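You operate a simulated robot arm through the tools that you are given. There is no shell and no other tool.

The job below is to be done with a simulated robot arm. You get a single attempt, and the scene is never put back.

Task
Stand the white humidifier in the empty holder, fill it to its line and set the heat to low.
Fine: water from the jug, jug back, no spills. Set down upright: small jug.

It is judged by the outcome, as a careful person would: the job done as asked, and still so three seconds after it is handed in. It fails if anything else is knocked over, pushed out of place, dropped, spilled or broken.

Robot
A 6-joint arm with a two-finger parallel gripper, fixed in place. Base frame: the origin is at the foot of the arm, x ahead of it, y to its left, z up. Lengths are in cm, angles in degrees, forces in N, time in s.
With the tool pointing down near the work surface it reaches from about 26 to 68 cm from the base axis. Its first joint turns from -66.0 to 66.0 degrees. Payload 2.9 kg.
The tool frame sits at the grasp point between the pads (the TCP): z along the fingers, y along the line on which they close. The tips reach 3 cm beyond it. The gripper opens to 11 cm. The fingers are 2 cm wide and 1 cm thick; the gripper's body (4.8 by 11.2 cm) begins 5.5 cm behind the TCP.
Orientation is that of the tool frame in the base frame, as a unit quaternion [x, y, z, w]. With the fingers straight down and closing along the base's y, the tool's x points along the base's -x, its y along +y and its z along -z.

Tools
- The arm moves only by the tool move_arm. Its argument "increments" is a list of rows, each a list of 2 entries, a list of its own where there are three numbers: the shift along the tool's x, y, z in cm, then the turn, a rotation vector about the tool's x, y, z in degrees. In form: [[[tx, ty, tz], [ax, ay, az]], ...]. A call has 1 to 20 rows; each row shifts and turns the commanded pose from where the row before left it, along the tool's axes as they then stand. "jaw" is the gripper command, from -1 (fully open) to 1 (shut), values between in proportion, set as the call begins (left out, the last holds). Each row takes 0.2 s and may step no farther than 5 cm and 8.6 degrees from the row before; otherwise, or with a gripper value out of range, the whole call is refused. Where a pose cannot be reached the arm comes as near as it can. A force on the tool above 40 N (or 10 N above the force at the start of the call, whichever is more), or a blocked arm, ends the call early, and 0.2 s more pass. Each finger travels about 10.8 cm/s and halts on what it meets, pressing with about 41 N; the grip force reading is that of the motor and also rises with nothing between the fingers. The clock runs only during rows and for 0.2 s after the last one: add rows that do not move to give the fingers time. The reply holds the time, the measured pose of the TCP, the force on the tool along the base axes, the opening and the grip force, in the units named above and with some noise, with the torque about the TCP (base axes, N m) and any sound that the robot's microphone picked up, and new pictures: "views" is both (left out), scene, wrist or none.
- Cameras (640 x 400 px; columns grow to the right, rows downward): "scene" is fixed at [7.95, 43.21, 139.75]; the picture's right is [-0.76, -0.65, 0.00], its down [-0.29, 0.34, -0.89] and it looks along [0.58, -0.68, -0.45] (base axes); focal length 336 px, centre (320, 200). "wrist" rides on the gripper at [7.2, 1.7, -10.3] in the tool frame; the picture's right is [-0.23, 0.97, 0.00], its down [-0.76, -0.18, -0.62] and it looks along [-0.61, -0.14, 0.78] (tool axes); focal length 222 px, centre (320, 200).
- probe_pixels(camera, pixels): for up to 12 pixels [column, row] of the newest picture of that camera ("zoom" is the newest enlarged one), the place [x, y, z] in the base frame of the surface seen there, good to about 0.2 cm. The clock stands still meanwhile.
- close_up(camera, box): a new picture of the part [left, top, right, bottom] of that camera's present view, enlarged. The clock stands still meanwhile.
- job_done(): hands the job in; it is judged then, once.

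Open the gripper and draw the arm clear of the work before you hand the job in, unless the task says otherwise.

The tools are called after "Call:" by a JSON object that holds its "api" and its "payload". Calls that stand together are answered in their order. move_arm: Moves the arm, as the interface text tells. Its arguments: {"type":"object","properties":{"increments":{"type":"array"},"jaw":{"type":"number"},"views":{"type":"string","enum":["both","scene","wrist","none"]}},"required":["increments"]} The other tools are called the same way: probe_pixels (camera, pixels) gives the place of the surface under pixels of a picture; close_up (camera, box) takes an enlarged picture of a part of a camera's view; job_done () hands the job in.

At the start:

```text
time_s: 0.0
tool_pos: [41.1, 16.12, 124.13]
orientation: [0.0, 1.0, 0.0, 0.0]
wrist_force: [0.3, 0.4, 0.2]
moment: [0.01, -0.02, 0.03]
width: 10.99
gripper_force: 0.0
```

scene: 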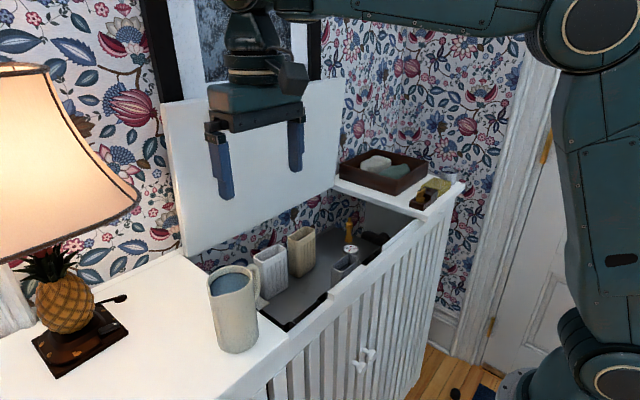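
wrist: 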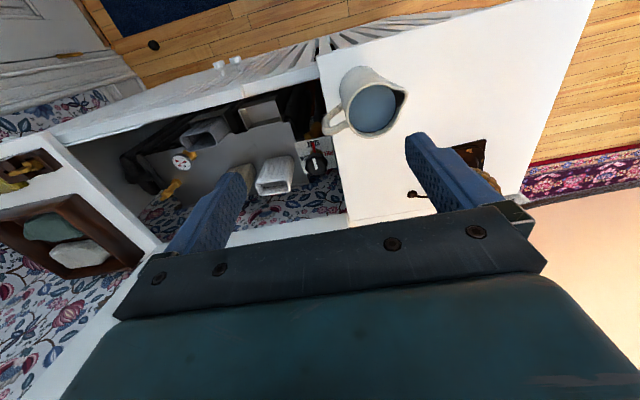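

The pictures show a cabinet with an open lid, a jug at about (233,310) in the scene view, and containers inside the well. I take enlarged pictures of both views to identify the humidifier, the holder and the heat dial.

Call:
{"api": "close_up", "payload": {"camera": "scene", "box": [190, 180, 430, 330]}}

Call:
{"api": "close_up", "payload": {"camera": "wrist", "box": [100, 60, 420, 260]}}

```text
2.67 times, centred on (310, 255) of scene
```

zoom: 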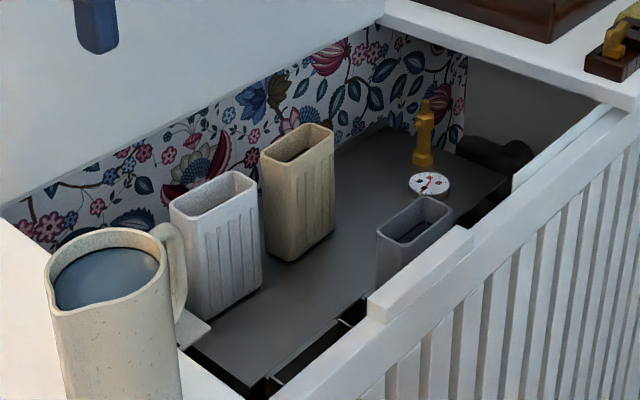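

```text
2.00 times, centred on (260, 160) of wrist
```

zoom: 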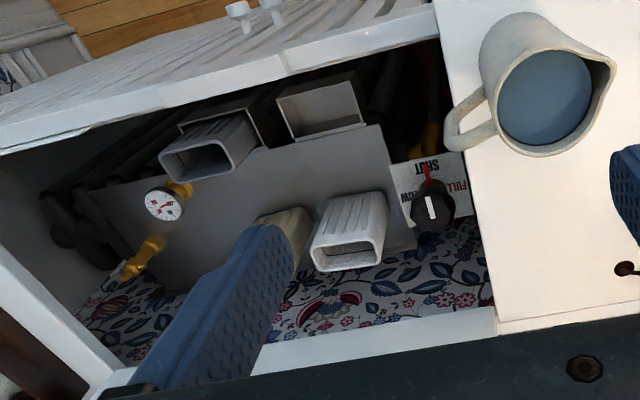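

The wrist view shows the white humidifier at zoom (350,230), an empty box holder at (320,105), a grey one already in a holder at (210,150) and a valve with a SHUT/LOW/FULL plate at (433,200). I probe these places.

Call:
{"api": "probe_pixels", "payload": {"camera": "zoom", "pixels": [[320, 247], [375, 245], [385, 195], [335, 200], [348, 250], [280, 98], [355, 75], [365, 125], [295, 138], [320, 110], [433, 205], [430, 175]]}}

Call:
{"api": "probe_pixels", "payload": {"camera": "scene", "pixels": [[210, 282], [248, 268], [230, 278], [235, 345], [262, 285], [222, 350], [253, 342], [258, 258], [284, 248], [270, 300], [290, 290], [262, 320]]}}

Call:
{"api": "close_up", "payload": {"camera": "wrist", "box": [220, 80, 348, 160]}}

```text
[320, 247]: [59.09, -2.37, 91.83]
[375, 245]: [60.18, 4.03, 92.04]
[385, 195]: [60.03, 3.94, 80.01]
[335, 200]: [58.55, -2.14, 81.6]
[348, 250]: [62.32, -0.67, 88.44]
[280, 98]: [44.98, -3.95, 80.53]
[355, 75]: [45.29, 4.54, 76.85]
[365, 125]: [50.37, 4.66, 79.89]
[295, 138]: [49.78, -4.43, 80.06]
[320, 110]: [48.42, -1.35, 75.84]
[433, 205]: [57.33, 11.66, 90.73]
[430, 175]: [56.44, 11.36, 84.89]
```

```text
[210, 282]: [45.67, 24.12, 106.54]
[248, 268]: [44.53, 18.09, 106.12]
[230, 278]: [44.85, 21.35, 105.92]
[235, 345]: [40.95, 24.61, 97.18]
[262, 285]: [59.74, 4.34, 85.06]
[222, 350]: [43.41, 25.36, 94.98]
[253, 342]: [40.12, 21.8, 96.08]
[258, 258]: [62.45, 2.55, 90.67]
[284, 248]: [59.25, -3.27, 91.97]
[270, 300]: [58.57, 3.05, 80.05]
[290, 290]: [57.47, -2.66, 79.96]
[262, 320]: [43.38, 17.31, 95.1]
```

```text
5.00 times, centred on (284, 120) of wrist
```

zoom: 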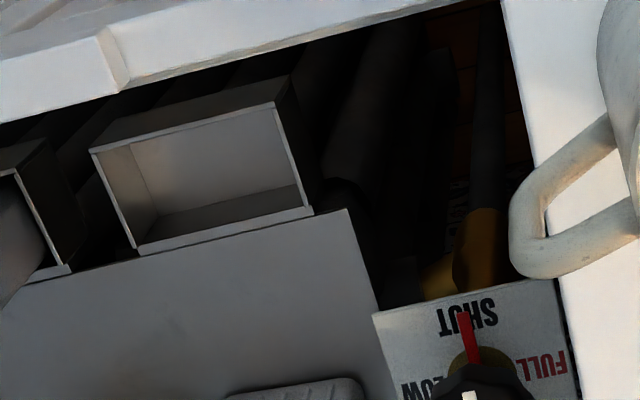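

The holder mouth appears to span x≈45–50, y≈-4.3–4.6 at z≈80, and the valve is near (57,11.5,91). I look closer at the jug, the holder, and the valve plate before moving.

Call:
{"api": "close_up", "payload": {"camera": "wrist", "box": [310, 50, 438, 130]}}

Call:
{"api": "close_up", "payload": {"camera": "scene", "box": [190, 250, 318, 330]}}

Call:
{"api": "close_up", "payload": {"camera": "wrist", "box": [160, 90, 352, 210]}}

```text
5.00 times, centred on (374, 90) of wrist
```

zoom: 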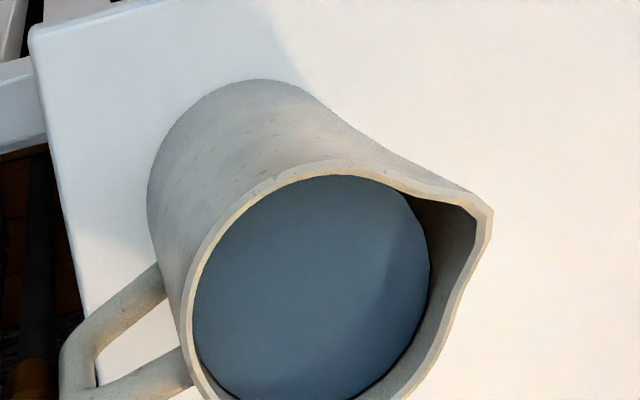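

```text
5.00 times, centred on (254, 290) of scene
```

zoom: 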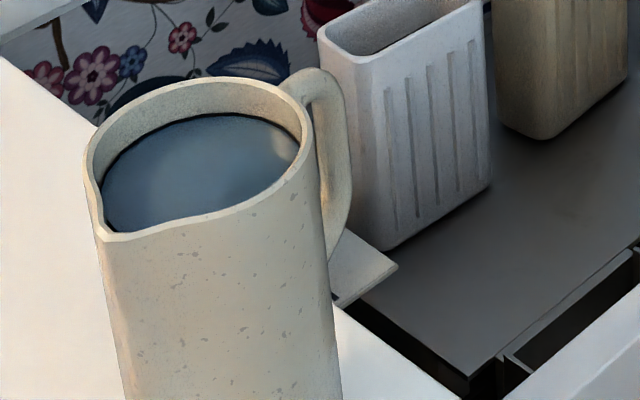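

```text
3.33 times, centred on (256, 150) of wrist
```

zoom: 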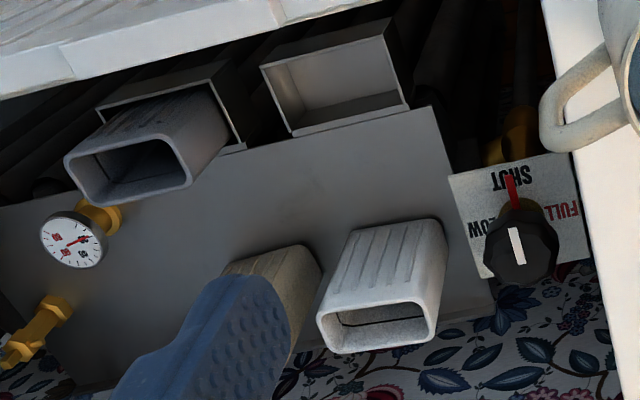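

The newest enlargement shows the white humidifier's mouth at (375,325) with a dark line inside, the empty holder's rim at (265..410, 30..135) and the knob at (520,240). I probe their edges.

Call:
{"api": "probe_pixels", "payload": {"camera": "zoom", "pixels": [[263, 68], [385, 30], [407, 104], [294, 134], [330, 100], [345, 65], [305, 110], [297, 85], [390, 60], [340, 120], [60, 160], [190, 185]]}}

Call:
{"api": "probe_pixels", "payload": {"camera": "zoom", "pixels": [[320, 318], [345, 232], [443, 228], [432, 342], [330, 352], [380, 318], [380, 330], [360, 225], [515, 245], [512, 190], [500, 180], [570, 210]]}}

Call:
{"api": "probe_pixels", "payload": {"camera": "wrist", "pixels": [[372, 108], [349, 104], [376, 83], [407, 92], [390, 130], [362, 128], [341, 88], [360, 68], [327, 128], [345, 125], [333, 110], [396, 108]]}}

Call:
{"api": "probe_pixels", "payload": {"camera": "scene", "pixels": [[300, 305], [340, 275], [370, 265], [330, 310], [350, 290], [410, 240], [440, 205], [350, 185], [200, 265], [240, 250], [325, 195], [280, 330]]}}

```text
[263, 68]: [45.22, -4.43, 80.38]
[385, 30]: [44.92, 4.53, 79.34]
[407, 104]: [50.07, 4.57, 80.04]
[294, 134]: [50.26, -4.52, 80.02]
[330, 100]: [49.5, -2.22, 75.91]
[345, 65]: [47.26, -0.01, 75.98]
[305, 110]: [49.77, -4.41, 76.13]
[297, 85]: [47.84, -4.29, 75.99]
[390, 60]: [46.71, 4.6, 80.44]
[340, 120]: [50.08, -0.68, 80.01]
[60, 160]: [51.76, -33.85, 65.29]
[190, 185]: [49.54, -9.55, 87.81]
```

```text
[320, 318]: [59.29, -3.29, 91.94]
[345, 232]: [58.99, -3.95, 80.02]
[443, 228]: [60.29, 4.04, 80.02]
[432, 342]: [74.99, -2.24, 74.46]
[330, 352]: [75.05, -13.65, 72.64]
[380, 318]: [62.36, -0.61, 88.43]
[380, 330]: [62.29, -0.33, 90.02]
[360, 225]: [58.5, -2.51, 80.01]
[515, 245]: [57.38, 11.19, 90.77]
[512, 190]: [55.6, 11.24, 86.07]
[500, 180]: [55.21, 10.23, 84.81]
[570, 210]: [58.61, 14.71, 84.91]
```

```text
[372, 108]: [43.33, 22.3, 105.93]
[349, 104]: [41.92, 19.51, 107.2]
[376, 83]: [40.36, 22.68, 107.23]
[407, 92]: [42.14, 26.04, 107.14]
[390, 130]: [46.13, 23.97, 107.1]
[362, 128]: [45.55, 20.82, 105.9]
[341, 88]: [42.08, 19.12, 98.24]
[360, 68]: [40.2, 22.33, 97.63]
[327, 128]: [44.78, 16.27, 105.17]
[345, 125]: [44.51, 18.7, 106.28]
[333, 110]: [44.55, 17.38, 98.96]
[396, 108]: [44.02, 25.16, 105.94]
```

```text
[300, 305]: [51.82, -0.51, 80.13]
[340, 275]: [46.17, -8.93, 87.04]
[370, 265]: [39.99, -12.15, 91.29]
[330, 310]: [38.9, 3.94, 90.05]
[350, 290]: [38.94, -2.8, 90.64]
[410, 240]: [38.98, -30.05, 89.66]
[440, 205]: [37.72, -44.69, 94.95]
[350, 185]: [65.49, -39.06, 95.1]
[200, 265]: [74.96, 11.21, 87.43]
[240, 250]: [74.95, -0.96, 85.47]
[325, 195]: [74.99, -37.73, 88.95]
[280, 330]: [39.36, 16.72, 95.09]
```

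The holder cavity is about 4 cm deep (floor z≈76), the humidifier stands on the shelf at z=80 with its rim at z≈92, and it is slightly yawed. I move above the humidifier for a better wrist view.

Call:
{"api": "move_arm", "payload": {"increments": [[[-1.2, -1.6, 1.6], [0, 0, 0]], [[-1.2, -1.6, 1.6], [0, 0, 0]], [[-1.2, -1.6, 1.6], [0, 0, 0]], [[-1.2, -1.6, 1.6], [0, 0, 0]], [[-1.2, -1.6, 1.6], [0, 0, 0]], [[-1.2, -1.6, 1.6], [0, 0, 0]], [[-1.2, -1.6, 1.6], [0, 0, 0]], [[-1.2, -1.6, 1.6], [0, 0, 0]], [[-1.2, -1.6, 1.6], [0, 0, 0]], [[-1.2, -1.6, 1.6], [0, 0, 0]]], "jaw": -1}}

```text
time_s: 2.2
tool_pos: [53.04, 0.01, 108.06]
orientation: [0.001, 1.0, 0.0, 0.0]
wrist_force: [0.0, 0.0, 0.3]
moment: [-0.02, 0.01, 0.0]
width: 11.0
gripper_force: 0.1
```

scene: 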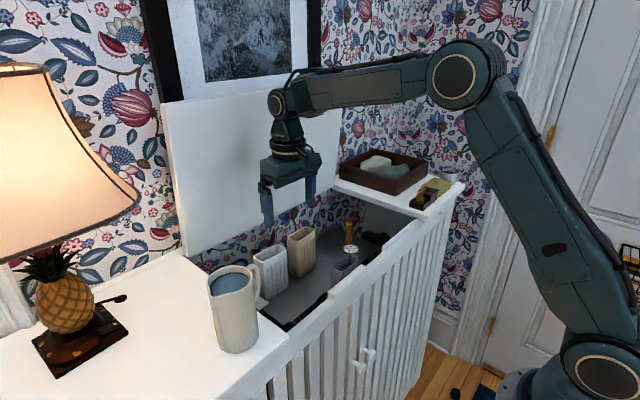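
wrist: 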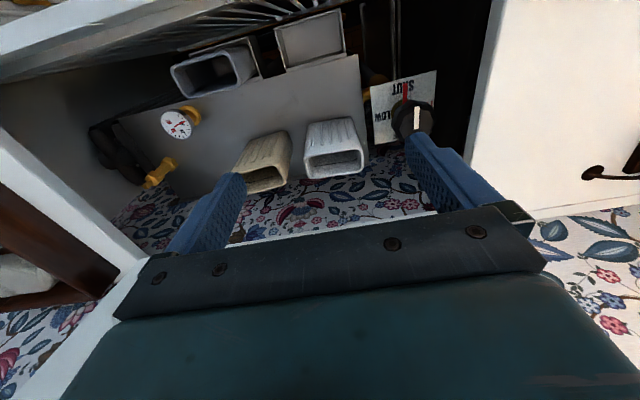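

The wrist view now shows the white humidifier at (335,150), the empty holder at (310,38) and the valve at (412,110). I enlarge that part.

Call:
{"api": "close_up", "payload": {"camera": "wrist", "box": [256, 90, 384, 190]}}

Call:
{"api": "close_up", "payload": {"camera": "wrist", "box": [360, 60, 456, 150]}}

Call:
{"api": "close_up", "payload": {"camera": "wrist", "box": [160, 0, 368, 110]}}

```text
4.00 times, centred on (320, 140) of wrist
```

zoom: 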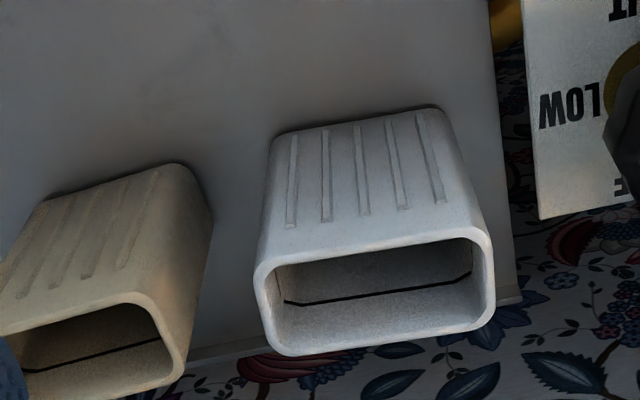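

```text
4.44 times, centred on (408, 105) of wrist
```

zoom: 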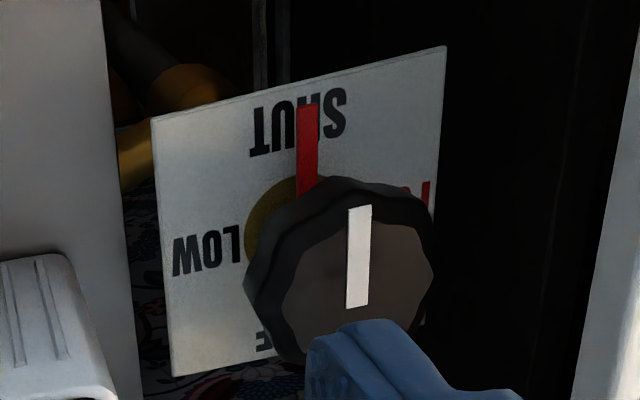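

```text
3.08 times, centred on (264, 55) of wrist
```

zoom: 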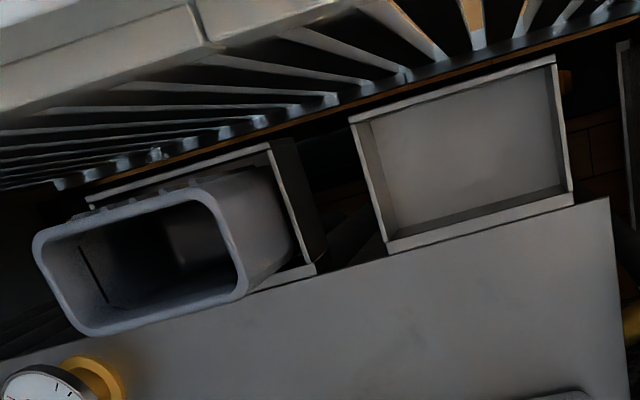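

The line inside the white humidifier shows clearly, and the plate has SHUT (toward base), LOW (toward -y) and FULL (+y), with the red pointer at SHUT. I re-enlarge the humidifier to probe its edges.

Call:
{"api": "close_up", "payload": {"camera": "wrist", "box": [256, 90, 384, 190]}}

Call:
{"api": "probe_pixels", "payload": {"camera": "zoom", "pixels": [[258, 275], [490, 240], [262, 345], [492, 318], [275, 265], [470, 238], [280, 352], [470, 330], [380, 255], [380, 343], [370, 295], [380, 310]]}}

Call:
{"api": "probe_pixels", "payload": {"camera": "zoom", "pixels": [[270, 140], [355, 118], [440, 108], [455, 130], [265, 200], [480, 200], [300, 290], [455, 270], [285, 300], [470, 275], [330, 340], [350, 122]]}}

```text
4.00 times, centred on (320, 140) of wrist
```

zoom: 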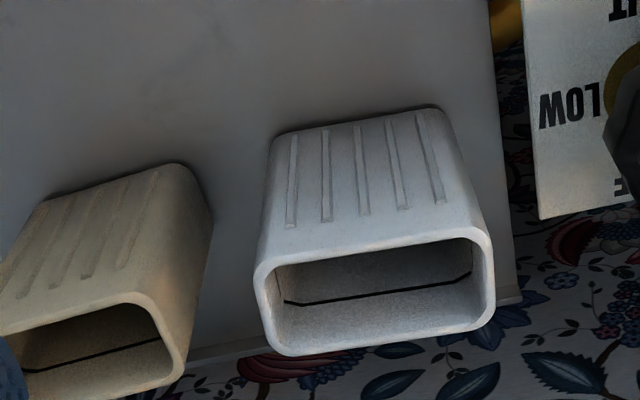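

```text
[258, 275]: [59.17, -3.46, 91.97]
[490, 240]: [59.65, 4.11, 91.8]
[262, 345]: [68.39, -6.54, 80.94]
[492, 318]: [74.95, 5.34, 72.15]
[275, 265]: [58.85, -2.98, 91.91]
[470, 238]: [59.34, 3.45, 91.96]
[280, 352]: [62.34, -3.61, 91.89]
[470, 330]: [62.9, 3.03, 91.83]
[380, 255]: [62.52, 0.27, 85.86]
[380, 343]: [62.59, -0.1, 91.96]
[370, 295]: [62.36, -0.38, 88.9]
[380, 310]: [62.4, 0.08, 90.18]
```

```text
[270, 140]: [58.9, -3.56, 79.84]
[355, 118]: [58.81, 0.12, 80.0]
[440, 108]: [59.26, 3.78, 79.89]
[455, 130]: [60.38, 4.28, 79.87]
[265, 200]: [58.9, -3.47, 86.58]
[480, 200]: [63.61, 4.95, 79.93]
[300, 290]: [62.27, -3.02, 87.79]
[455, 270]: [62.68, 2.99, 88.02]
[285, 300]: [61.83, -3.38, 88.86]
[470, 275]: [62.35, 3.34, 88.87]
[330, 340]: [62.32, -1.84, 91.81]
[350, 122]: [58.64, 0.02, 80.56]
```

The humidifier's mouth runs from y≈-3.6 to 4.2 and x≈58.9 to 62.9, turned about 4.5°, with its line at z≈88.9. I probe the beige neighbour to check the finger gap.

Call:
{"api": "probe_pixels", "payload": {"camera": "zoom", "pixels": [[178, 165], [195, 180], [211, 215], [205, 250], [190, 320], [185, 350], [172, 340], [140, 305], [215, 260], [230, 300], [500, 270], [508, 200]]}}

Call:
{"api": "probe_pixels", "payload": {"camera": "wrist", "pixels": [[276, 38], [343, 15], [348, 58], [288, 68], [310, 30], [300, 55], [345, 45], [283, 50], [330, 25], [345, 25], [280, 35], [310, 62]]}}

```text
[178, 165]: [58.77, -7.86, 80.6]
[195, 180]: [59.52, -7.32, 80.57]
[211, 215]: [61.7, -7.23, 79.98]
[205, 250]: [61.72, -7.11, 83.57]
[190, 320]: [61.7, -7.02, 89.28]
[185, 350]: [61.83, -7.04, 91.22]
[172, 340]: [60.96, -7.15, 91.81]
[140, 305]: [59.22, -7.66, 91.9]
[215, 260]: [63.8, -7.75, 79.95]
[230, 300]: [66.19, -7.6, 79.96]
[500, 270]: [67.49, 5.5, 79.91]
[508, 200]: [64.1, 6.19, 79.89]
```

```text
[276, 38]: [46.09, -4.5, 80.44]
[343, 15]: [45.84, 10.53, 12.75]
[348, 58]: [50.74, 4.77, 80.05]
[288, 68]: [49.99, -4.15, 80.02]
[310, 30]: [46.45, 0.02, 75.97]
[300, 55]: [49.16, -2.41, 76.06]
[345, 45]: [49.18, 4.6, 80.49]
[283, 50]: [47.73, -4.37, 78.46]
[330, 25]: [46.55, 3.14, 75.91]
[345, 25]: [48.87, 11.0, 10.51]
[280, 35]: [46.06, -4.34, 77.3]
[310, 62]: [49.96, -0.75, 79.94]
```

The beige neighbour's edge is at y≈-7.0, so I open the jaw only to about 9.4 cm. I go above the humidifier, yaw 4.5° to match it and descend until the tips are just above its rim.

Call:
{"api": "move_arm", "payload": {"increments": [[[-2.0, 0.07, 0], [0, 0, 0]], [[-2.0, 0.07, 0], [0, 0, 0]], [[-2.0, 0.07, 0], [0, 0, 0]], [[-1.96, 0.07, 0], [0, 0, 0]], [[0, 0, 0], [0, 0, 4.5]], [[0, 0, 2], [0, 0, 0]], [[0, 0, 2], [0, 0, 0]], [[0, 0, 2], [0, 0, 0]], [[0, 0, 2], [0, 0, 0]], [[0, 0, 2], [0, 0, 0]], [[0, 0, 1.8], [0, 0, 0]], [[0, 0, 0], [0, 0, 0]]], "jaw": -0.71}}

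```text
time_s: 4.8
tool_pos: [61.15, 0.56, 96.4]
orientation: [0.039, 0.999, 0.001, 0.001]
wrist_force: [-0.1, 0.6, -0.3]
moment: [0.01, -0.01, 0.03]
width: 9.4
gripper_force: 0.1
```

scene: 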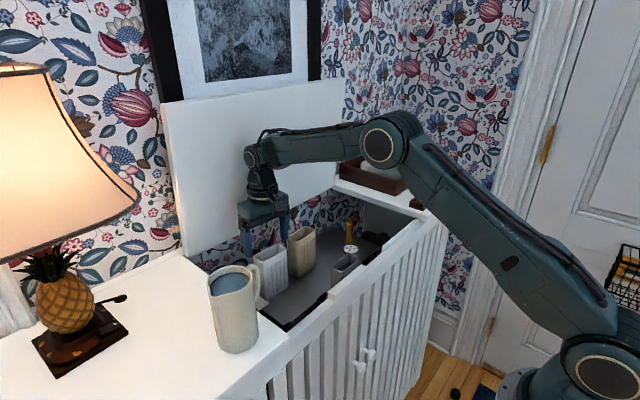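
wrist: 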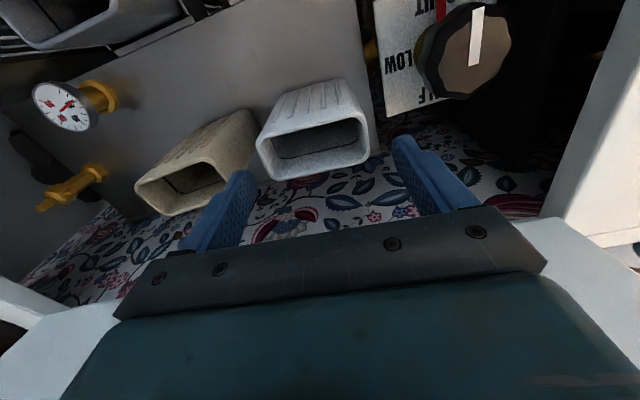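

The fingers straddle the mouth: tips at (240,178) and (403,142), rim from (257,150) to (370,145). I probe the rim and tips to check centring.

Call:
{"api": "close_up", "payload": {"camera": "wrist", "box": [220, 70, 420, 210]}}

Call:
{"api": "probe_pixels", "payload": {"camera": "wrist", "pixels": [[258, 145], [369, 135], [262, 172], [367, 158], [315, 126], [315, 172], [247, 178], [398, 140], [242, 185], [405, 140], [320, 155], [262, 155]]}}

```text
2.86 times, centred on (320, 140) of wrist
```

zoom: 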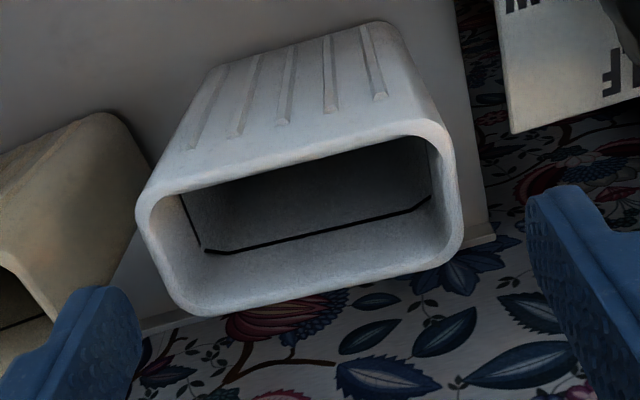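

```text
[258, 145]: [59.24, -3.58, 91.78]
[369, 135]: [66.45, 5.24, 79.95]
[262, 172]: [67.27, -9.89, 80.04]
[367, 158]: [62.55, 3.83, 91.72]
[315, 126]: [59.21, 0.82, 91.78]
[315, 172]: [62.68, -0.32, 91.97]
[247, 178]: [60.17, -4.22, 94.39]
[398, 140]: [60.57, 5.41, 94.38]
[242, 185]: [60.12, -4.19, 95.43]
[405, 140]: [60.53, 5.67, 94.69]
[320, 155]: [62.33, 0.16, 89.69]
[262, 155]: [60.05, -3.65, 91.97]
```

I probe the rim extremes again through the newest enlargement to get the humidifier's centre exactly.

Call:
{"api": "probe_pixels", "payload": {"camera": "zoom", "pixels": [[458, 215], [460, 230], [139, 205], [142, 230], [445, 130], [405, 122], [210, 308], [440, 258], [180, 185], [300, 142], [300, 294], [325, 237]]}}

```text
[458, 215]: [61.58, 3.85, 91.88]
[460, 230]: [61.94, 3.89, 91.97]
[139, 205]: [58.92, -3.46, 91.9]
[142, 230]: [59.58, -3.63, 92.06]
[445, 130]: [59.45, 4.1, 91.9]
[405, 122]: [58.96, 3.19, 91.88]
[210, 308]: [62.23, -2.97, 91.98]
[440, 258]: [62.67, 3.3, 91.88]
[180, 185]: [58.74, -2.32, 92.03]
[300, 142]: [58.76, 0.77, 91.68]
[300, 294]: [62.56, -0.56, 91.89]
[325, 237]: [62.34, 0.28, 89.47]
```

The mouth centre is at about (60.7, 0.1), so I correct by roughly -0.45 cm in x and y, then descend so the pads hold the top 5 cm, keeping the jaw at 9.4 cm.

Call:
{"api": "move_arm", "payload": {"increments": [[[0.41, -0.49, 0], [0, 0, 0]], [[0, 0, 1.5], [0, 0, 0]], [[0, 0, 1.5], [0, 0, 0]], [[0, 0, 1.5], [0, 0, 0]], [[0, 0, 1.5], [0, 0, 0]], [[0, 0, 0], [0, 0, 0]]], "jaw": -0.71}}

```text
time_s: 6.2
tool_pos: [60.51, -0.02, 90.51]
orientation: [0.04, 0.999, 0.0, 0.0]
wrist_force: [-0.6, 0.4, 0.4]
moment: [0.03, 0.0, 0.01]
width: 9.42
gripper_force: 0.0
```

scene: 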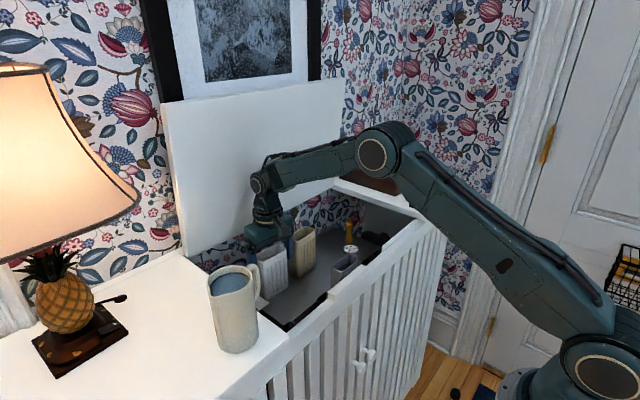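
wrist: 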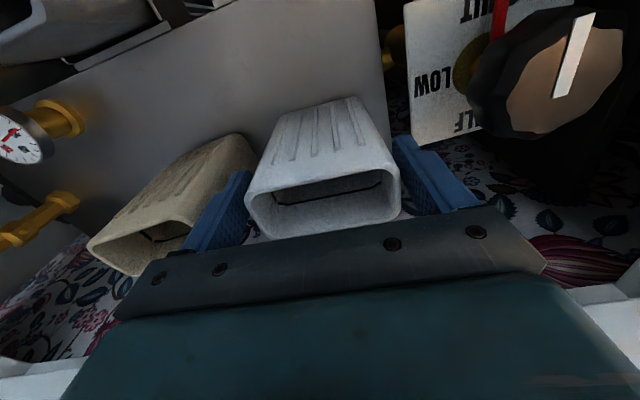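

The fingers stand on both sides of the humidifier at (215,215) and (425,180) without contact. I close the jaw on it.

Call:
{"api": "move_arm", "payload": {"increments": [[[0, 0, 0], [0, 0, 0]], [[0, 0, 0], [0, 0, 0]], [[0, 0, 0], [0, 0, 0]]], "jaw": 0.2, "views": "wrist"}}

```text
time_s: 7.0
tool_pos: [60.56, 0.0, 90.58]
orientation: [0.039, 0.999, 0.001, 0.0]
wrist_force: [-0.1, -0.1, 0.1]
moment: [-0.07, -0.08, 0.06]
width: 7.98
gripper_force: 40.9
```

wrist: 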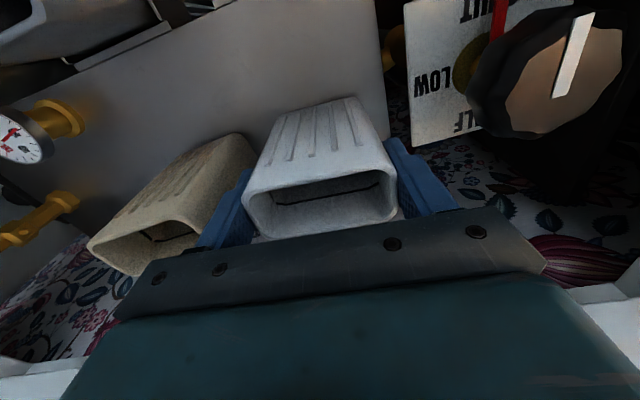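

The humidifier is held at width 7.98 cm with 41 N. I lift it 7 cm, turn back the 4.5° yaw and carry it over the holder.

Call:
{"api": "move_arm", "payload": {"increments": [[[0, 0, -1], [0, 0, 0]], [[0, 0, -1.5], [0, 0, 0]], [[0, 0, -1.5], [0, 0, 0]], [[0, 0, -1.5], [0, 0, 0]], [[0, 0, -1.5], [0, 0, 0]], [[0, 0, 0], [0, 0, -4.5]], [[1.5, 0, 0], [0, 0, 0]], [[1.7, 0, 0], [0, 0, 0]], [[1.7, 0, 0], [0, 0, 0]], [[1.7, 0, 0], [0, 0, 0]], [[1.7, 0, 0], [0, 0, 0]], [[1.7, 0, 0], [0, 0, 0]], [[1.7, 0, 0], [0, 0, 0]], [[1.3, 0, 0], [0, 0, 0]], [[0, 0, 0], [0, 0, 0]]], "jaw": 0.2}}

```text
time_s: 10.2
tool_pos: [47.39, -0.03, 97.56]
orientation: [0.0, 1.0, 0.0, 0.001]
wrist_force: [0.5, -0.6, -2.6]
moment: [-0.03, 0.03, 0.0]
width: 7.99
gripper_force: 41.5
```

scene: 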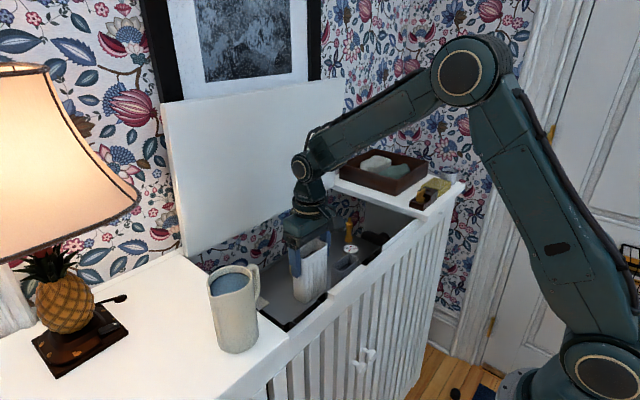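
wrist: 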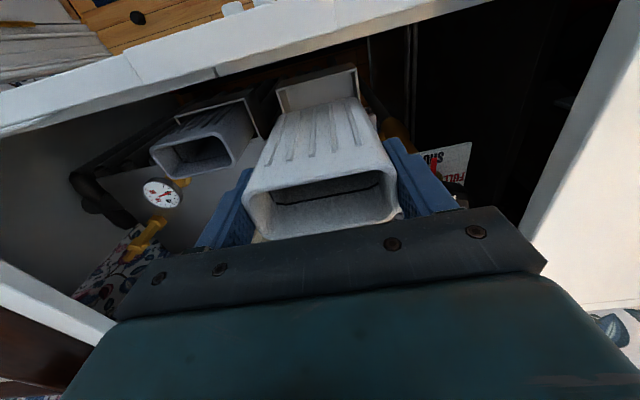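

The humidifier hangs above the holder, whose front part shows at (318,88). I enlarge both views to check alignment.

Call:
{"api": "close_up", "payload": {"camera": "wrist", "box": [240, 55, 400, 155]}}

Call:
{"api": "probe_pixels", "payload": {"camera": "zoom", "pixels": [[145, 120], [465, 45], [480, 160], [165, 235], [200, 130], [440, 80], [160, 180], [150, 130], [470, 100], [150, 240], [520, 190], [320, 190]]}}

Call:
{"api": "close_up", "payload": {"camera": "scene", "box": [250, 220, 378, 320]}}

```text
4.00 times, centred on (320, 105) of wrist
```

zoom: 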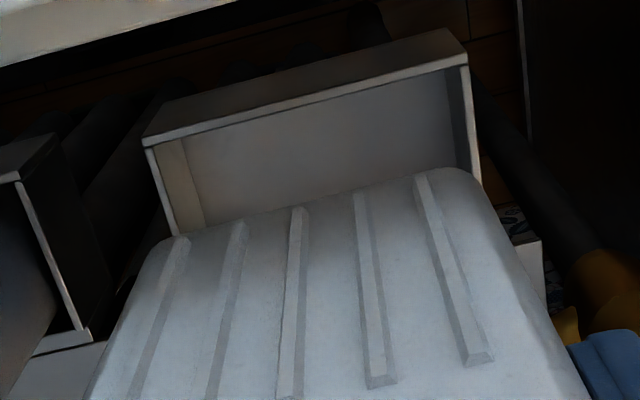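

```text
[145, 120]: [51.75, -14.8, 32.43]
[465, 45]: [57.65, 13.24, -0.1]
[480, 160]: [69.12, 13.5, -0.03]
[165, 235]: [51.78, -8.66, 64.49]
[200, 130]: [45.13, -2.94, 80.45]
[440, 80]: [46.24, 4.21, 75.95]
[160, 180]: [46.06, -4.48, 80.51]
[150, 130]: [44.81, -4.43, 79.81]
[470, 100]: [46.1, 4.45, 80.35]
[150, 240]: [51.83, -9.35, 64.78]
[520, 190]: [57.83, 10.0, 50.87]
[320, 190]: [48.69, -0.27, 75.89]
```

```text
4.00 times, centred on (314, 270) of scene
```

zoom: 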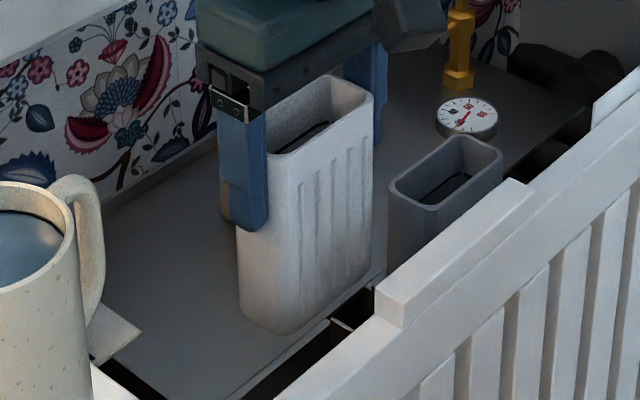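

I re-enlarge the wrist view and probe the humidifier's front face, bottom edge and the holder's inside edges.

Call:
{"api": "close_up", "payload": {"camera": "wrist", "box": [240, 55, 400, 155]}}

Call:
{"api": "probe_pixels", "payload": {"camera": "zoom", "pixels": [[265, 225], [205, 240], [395, 195], [330, 215], [265, 320], [145, 265], [480, 190], [130, 320], [520, 280], [300, 100], [160, 142], [462, 66]]}}

```text
4.00 times, centred on (320, 105) of wrist
```

zoom: 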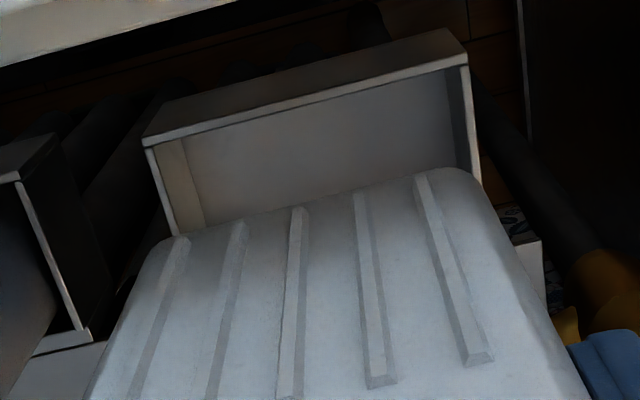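

```text
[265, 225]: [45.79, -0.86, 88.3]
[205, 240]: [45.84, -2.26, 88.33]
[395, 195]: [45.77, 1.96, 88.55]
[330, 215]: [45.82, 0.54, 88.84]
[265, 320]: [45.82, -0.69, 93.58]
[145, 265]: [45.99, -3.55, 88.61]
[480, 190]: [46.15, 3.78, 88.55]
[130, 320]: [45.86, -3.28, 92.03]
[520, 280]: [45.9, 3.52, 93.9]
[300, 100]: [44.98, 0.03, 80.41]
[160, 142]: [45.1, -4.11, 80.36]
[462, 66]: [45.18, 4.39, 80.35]
```

The humidifier's front face is at x≈45.82 and spans y ±4, and the holder's inside is about x 45.3–49.9 and y ±4.35. I shift -0.13 cm in x and lower to just above the holder rim.

Call:
{"api": "move_arm", "payload": {"increments": [[[0.13, 0.04, 0], [0, 0, 0]], [[0, 0, 1.3], [0, 0, 0]], [[0, 0, 1.3], [0, 0, 0]], [[0, 0, 1.3], [0, 0, 0]], [[0, 0, 1.2], [0, 0, 0]], [[0, 0, 0.8], [0, 0, 0]], [[0, 0, 0], [0, 0, 0]]], "jaw": 0.2}}

Call:
{"api": "close_up", "payload": {"camera": "wrist", "box": [240, 55, 400, 155]}}

Call:
{"api": "close_up", "payload": {"camera": "scene", "box": [250, 230, 378, 330]}}

```text
time_s: 11.8
tool_pos: [47.53, -0.07, 91.3]
orientation: [0.001, 1.0, 0.0, 0.0]
wrist_force: [0.2, -0.4, -1.8]
moment: [-0.01, 0.0, 0.0]
width: 7.96
gripper_force: 41.0
```

scene: 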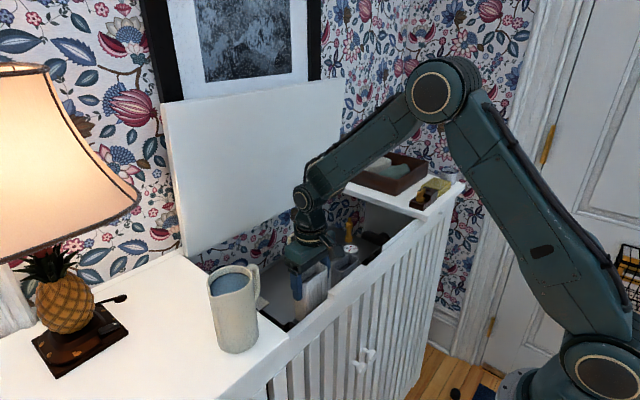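
wrist: 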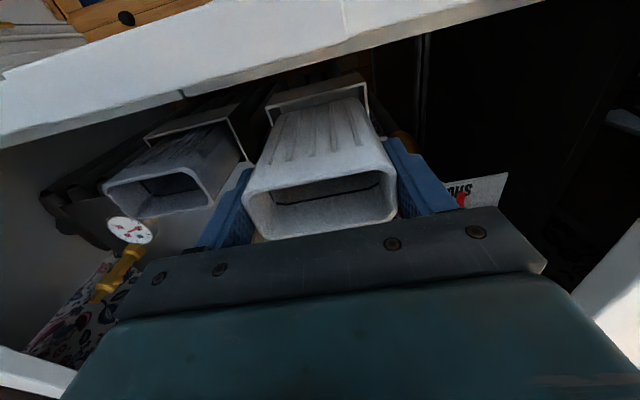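

```text
4.00 times, centred on (320, 105) of wrist
```

zoom: 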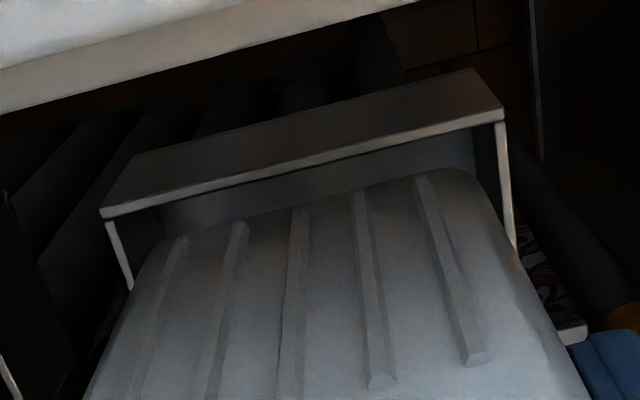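

```text
4.00 times, centred on (314, 280) of scene
```

zoom: 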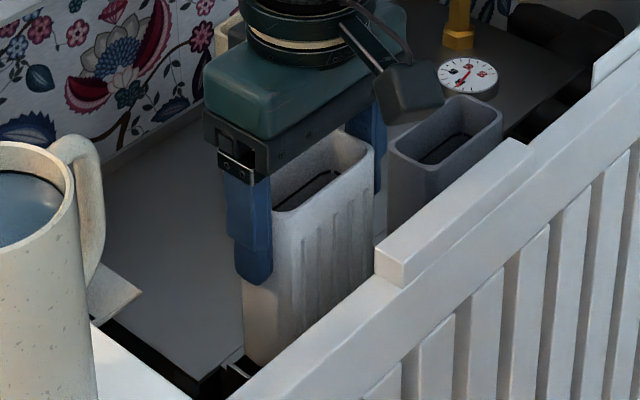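

I probe the front face of the humidifier and the holder edges again to confirm x and y before entering.

Call:
{"api": "probe_pixels", "payload": {"camera": "wrist", "pixels": [[306, 112], [290, 118], [340, 103], [325, 108], [320, 92], [278, 110], [365, 98], [268, 112], [367, 108], [270, 130], [300, 98], [281, 116]]}}

```text
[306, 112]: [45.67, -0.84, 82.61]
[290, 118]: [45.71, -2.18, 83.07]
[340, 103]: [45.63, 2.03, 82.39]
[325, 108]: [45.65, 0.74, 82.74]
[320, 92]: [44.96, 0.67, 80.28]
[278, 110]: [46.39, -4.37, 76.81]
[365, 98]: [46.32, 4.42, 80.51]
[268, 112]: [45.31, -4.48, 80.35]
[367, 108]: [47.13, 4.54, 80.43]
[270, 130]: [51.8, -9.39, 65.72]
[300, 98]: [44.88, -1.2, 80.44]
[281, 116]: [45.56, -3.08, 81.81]
```

Front clearance is ≈0.5 cm, rear ≈0.4 cm, sides ≈0.35 cm, so it is centred well. I lower 4.2 cm into the holder in small steps.

Call:
{"api": "move_arm", "payload": {"increments": [[[0, 0, 0.6], [0, 0, 0]], [[0, 0, 0.6], [0, 0, 0]], [[0, 0, 0.6], [0, 0, 0]], [[0, 0, 0.6], [0, 0, 0]], [[0, 0, 0.6], [0, 0, 0]], [[0, 0, 0.6], [0, 0, 0]], [[0, 0, 0.5], [0, 0, 0]], [[0, 0, 0], [0, 0, 0]]], "jaw": 0.2}}

```text
time_s: 13.6
tool_pos: [47.35, 0.03, 87.42]
orientation: [0.0, 1.0, 0.0, -0.001]
wrist_force: [0.0, 0.4, -3.6]
moment: [0.01, -0.01, 0.03]
width: 7.98
gripper_force: 40.9
```

scene: 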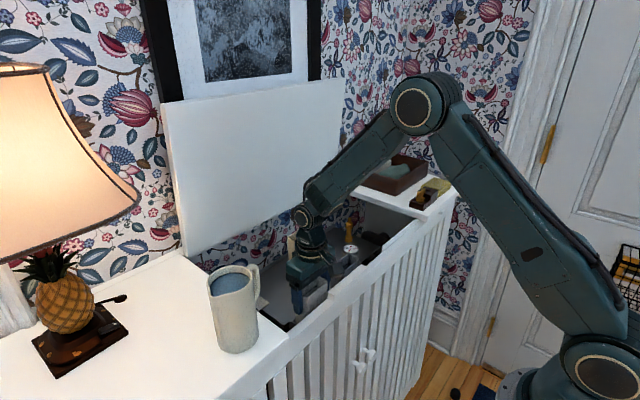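
wrist: 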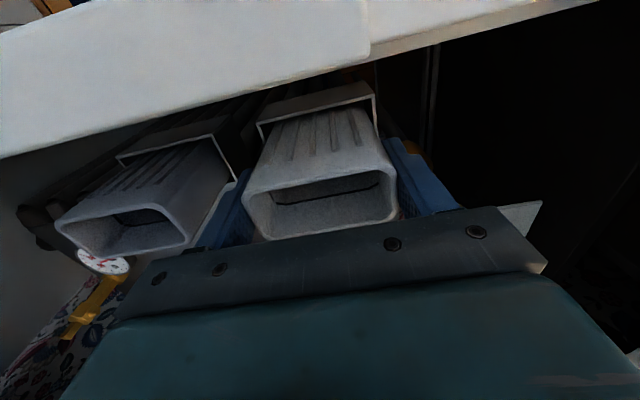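

It has gone in freely (bottom near z≈76.9). I creep down until the floor is felt.

Call:
{"api": "move_arm", "payload": {"increments": [[[0, 0, 0.25], [0, 0, 0]], [[0, 0, 0.25], [0, 0, 0]], [[0, 0, 0.2], [0, 0, 0]], [[0, 0, 0], [0, 0, 0]]], "jaw": 0.2, "views": "none"}}

```text
time_s: 14.6
tool_pos: [47.45, -0.12, 86.6]
orientation: [0.0, 1.0, 0.001, 0.0]
wrist_force: [-0.1, 0.2, -2.6]
moment: [-0.03, 0.01, 0.02]
width: 7.96
gripper_force: 40.7
```

The weight (-2.6 N) still hangs on the tool, so I creep further in 0.1 cm steps.

Call:
{"api": "move_arm", "payload": {"increments": [[[0, 0, 0.1], [0, 0, 0]], [[0, 0, 0.1], [0, 0, 0]], [[0, 0, 0], [0, 0, 0]]], "jaw": 0.2, "views": "wrist"}}

```text
time_s: 15.4
tool_pos: [47.54, -0.01, 86.45]
orientation: [0.0, 1.0, 0.0, 0.001]
wrist_force: [-4.2, -2.3, 20.8]
moment: [-0.17, 0.8, 0.19]
width: 7.97
gripper_force: 41.6
```

wrist: 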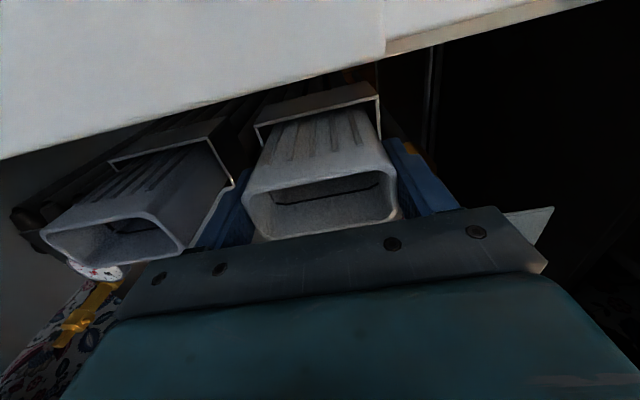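

The force of 21 N shows the bottom rests on the holder floor. I ease up 0.1 cm and open the jaw to about 9.6 cm.

Call:
{"api": "move_arm", "payload": {"increments": [[[0, 0, -0.1], [0, 0, 0]], [[0, 0, 0], [0, 0, 0]]], "jaw": 0.2, "views": "none"}}

Call:
{"api": "move_arm", "payload": {"increments": [[[0, 0, 0], [0, 0, 0]], [[0, 0, 0], [0, 0, 0]]], "jaw": -0.74, "views": "wrist"}}

```text
time_s: 16.0
tool_pos: [47.54, -0.01, 86.57]
orientation: [0.001, 1.0, 0.0, 0.002]
wrist_force: [2.3, -4.9, 10.7]
moment: [-0.37, -0.05, 0.06]
width: 7.96
gripper_force: 41.5
```

```text
time_s: 16.6
tool_pos: [47.42, 0.02, 86.45]
orientation: [0.001, 1.0, 0.0, -0.001]
wrist_force: [0.7, 1.3, -0.4]
moment: [-0.02, 0.03, 0.04]
width: 9.58
gripper_force: 0.1
```

wrist: 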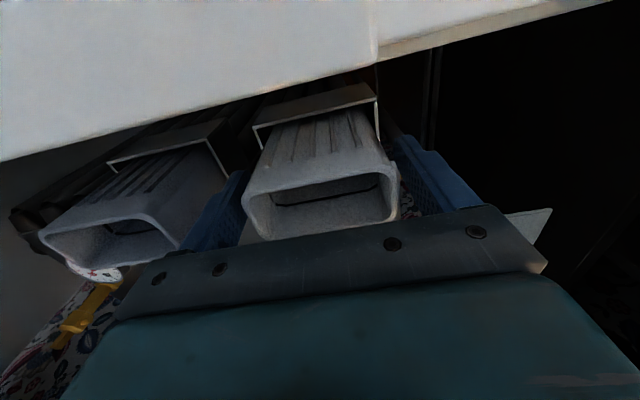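

The humidifier is released and stays put. I withdraw straight up to about z=116 and look.

Call:
{"api": "move_arm", "payload": {"increments": [[[0, 0, -1], [0, 0, 0]], [[0, 0, -2], [0, 0, 0]], [[0, 0, -3], [0, 0, 0]], [[0, 0, -4], [0, 0, 0]], [[0, 0, -4], [0, 0, 0]], [[0, 0, -4], [0, 0, 0]], [[0, 0, -4], [0, 0, 0]], [[0, 0, -4], [0, 0, 0]], [[0, 0, -4], [0, 0, 0]], [[0, 0, 0], [0, 0, 0]]], "jaw": -0.74}}

Call:
{"api": "close_up", "payload": {"camera": "scene", "box": [250, 230, 378, 330]}}

Call:
{"api": "close_up", "payload": {"camera": "wrist", "box": [220, 50, 380, 150]}}

```text
time_s: 18.8
tool_pos: [47.51, -0.07, 116.38]
orientation: [0.0, 1.0, 0.0, 0.0]
wrist_force: [-0.1, -0.4, -0.8]
moment: [-0.01, -0.01, 0.02]
width: 9.57
gripper_force: 0.1
```

scene: 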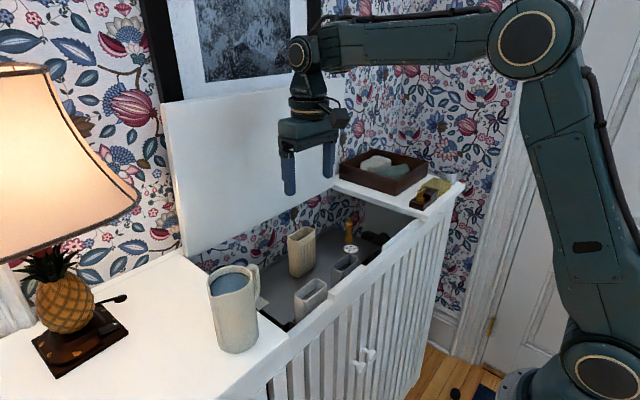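
wrist: 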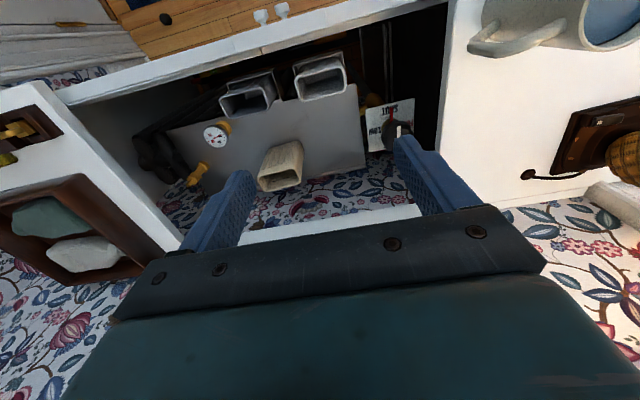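

```text
4.00 times, centred on (314, 280) of scene
```

zoom: 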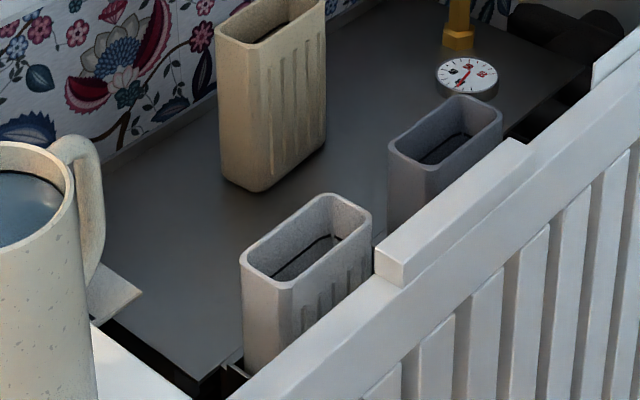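

```text
4.00 times, centred on (300, 100) of wrist
```

zoom: 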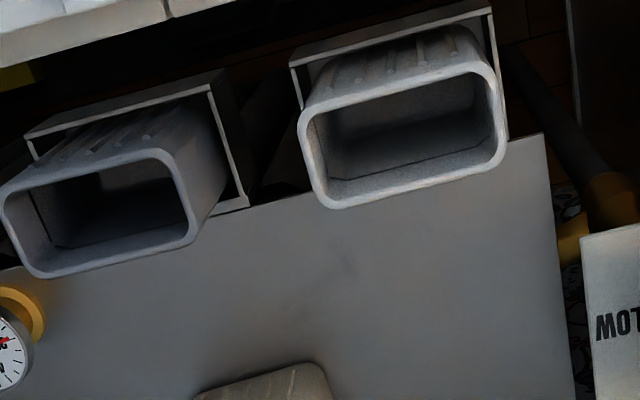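

The white humidifier stands in the holder with its inner line visible at zoom (315,250). Next I measure the jug: enlarging it in the scene view.

Call:
{"api": "close_up", "payload": {"camera": "scene", "box": [185, 250, 285, 360]}}

Call:
{"api": "probe_pixels", "payload": {"camera": "zoom", "pixels": [[155, 95], [180, 85], [240, 75], [310, 80], [160, 155], [205, 140], [285, 115], [175, 350], [250, 345], [320, 310], [180, 250], [330, 200]]}}

```text
3.64 times, centred on (235, 305) of scene
```

zoom: 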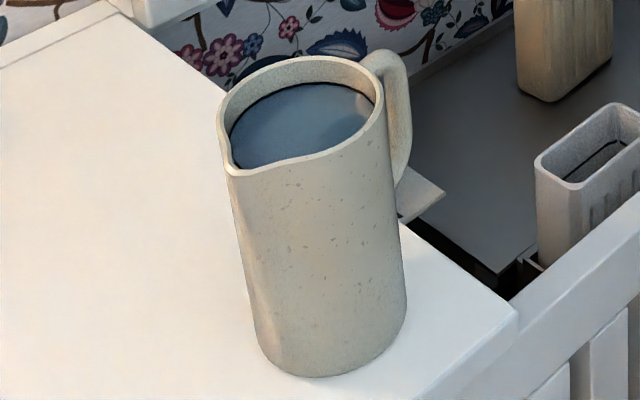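

```text
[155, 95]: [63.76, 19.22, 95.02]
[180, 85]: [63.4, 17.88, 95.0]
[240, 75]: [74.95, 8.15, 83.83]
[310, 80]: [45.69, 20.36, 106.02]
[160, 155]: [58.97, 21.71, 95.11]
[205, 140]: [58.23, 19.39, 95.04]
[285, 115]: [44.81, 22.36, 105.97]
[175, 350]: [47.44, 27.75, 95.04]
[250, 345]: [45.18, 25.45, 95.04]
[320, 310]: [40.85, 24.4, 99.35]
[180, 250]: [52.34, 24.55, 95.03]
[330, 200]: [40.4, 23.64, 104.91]
```

I probe the jug's rim, spout and handle more densely.

Call:
{"api": "probe_pixels", "payload": {"camera": "zoom", "pixels": [[222, 112], [245, 76], [300, 59], [350, 66], [379, 92], [368, 128], [320, 153], [270, 165], [237, 172], [229, 165], [225, 145], [232, 150]]}}

Call:
{"api": "probe_pixels", "payload": {"camera": "zoom", "pixels": [[375, 58], [395, 60], [405, 85], [410, 120], [402, 170], [385, 75], [262, 335], [300, 372], [350, 370], [395, 340], [404, 310], [335, 110]]}}

```text
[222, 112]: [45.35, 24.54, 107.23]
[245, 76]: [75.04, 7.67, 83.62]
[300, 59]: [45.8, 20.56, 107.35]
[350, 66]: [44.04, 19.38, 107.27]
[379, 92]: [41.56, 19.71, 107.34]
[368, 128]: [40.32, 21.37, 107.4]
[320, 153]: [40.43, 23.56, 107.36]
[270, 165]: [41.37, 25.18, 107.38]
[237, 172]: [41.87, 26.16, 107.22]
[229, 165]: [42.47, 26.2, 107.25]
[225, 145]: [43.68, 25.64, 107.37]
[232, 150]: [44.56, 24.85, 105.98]
```

```text
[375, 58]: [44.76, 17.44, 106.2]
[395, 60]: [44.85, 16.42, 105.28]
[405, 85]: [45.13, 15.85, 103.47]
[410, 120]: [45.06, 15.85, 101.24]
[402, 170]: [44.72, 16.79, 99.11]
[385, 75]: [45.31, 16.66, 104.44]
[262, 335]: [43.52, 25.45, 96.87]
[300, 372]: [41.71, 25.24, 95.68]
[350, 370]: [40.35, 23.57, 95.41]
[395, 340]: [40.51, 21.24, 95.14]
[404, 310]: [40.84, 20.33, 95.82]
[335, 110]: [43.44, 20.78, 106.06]
```

The jug's axis is near (43.3, 22.3), rim z≈107.3, water z≈106.0, spout azimuth ≈106.5°, handle on the opposite side. I plan a grip from the handle side, tilted 30°, closing across the spout axis; first I move to a pre-grasp pose and turn the tool.

Call:
{"api": "move_arm", "payload": {"increments": [[[0.36, 2.37, -0.3], [0, 0, 0]], [[0.36, 2.37, -0.3], [0, 0, 0]], [[0.36, 2.37, -0.3], [0, 0, 0]], [[0.36, 2.37, -0.3], [0, 0, 0]], [[0.36, 2.37, -0.3], [0, 0, 0]], [[0.36, 2.37, -0.3], [0, 0, 0]], [[0.36, 2.37, -0.3], [0, 0, 0]], [[0, 0, 0], [0, 0, 8.17]], [[0, 0, 0], [0, 0, 8.17]], [[0, 0, 0], [0, 0, 8.17]], [[0, 0, 0], [0, 0, 8.17]], [[0, 0, 0], [0, 0, 8.17]], [[0, 0, 0], [0, 0, 8.17]], [[0, 0, 0], [0, 0, 8.17]], [[0, 0, 0], [0, 0, 8.17]], [[0, 0, 0], [0, 0, 8.14]], [[0, 0, 0], [0, 0, 0]]], "jaw": -1}}

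```text
time_s: 22.4
tool_pos: [44.86, 16.59, 118.62]
orientation: [0.599, 0.801, 0.0, -0.001]
wrist_force: [-0.3, -0.2, 0.4]
moment: [-0.03, 0.01, -0.01]
width: 10.99
gripper_force: 0.1
```

scene: 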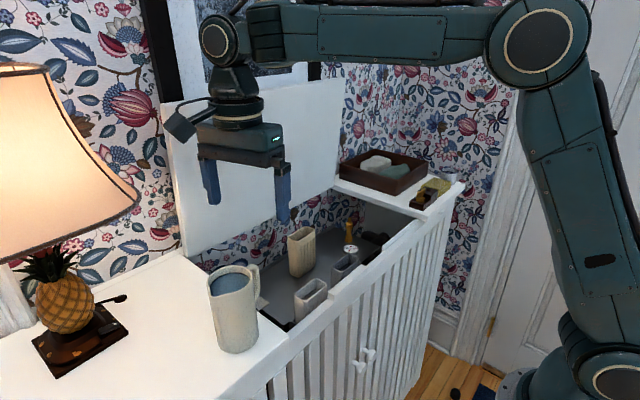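
wrist: 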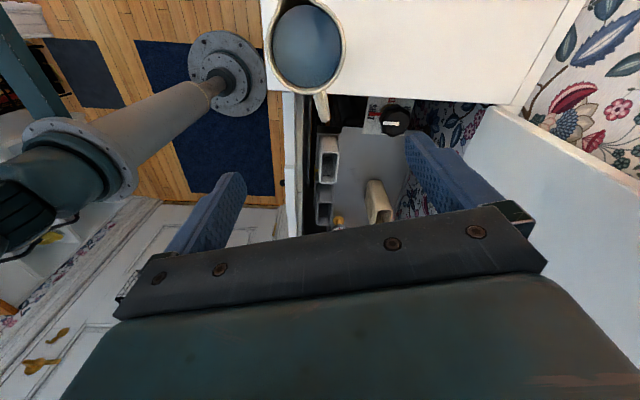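

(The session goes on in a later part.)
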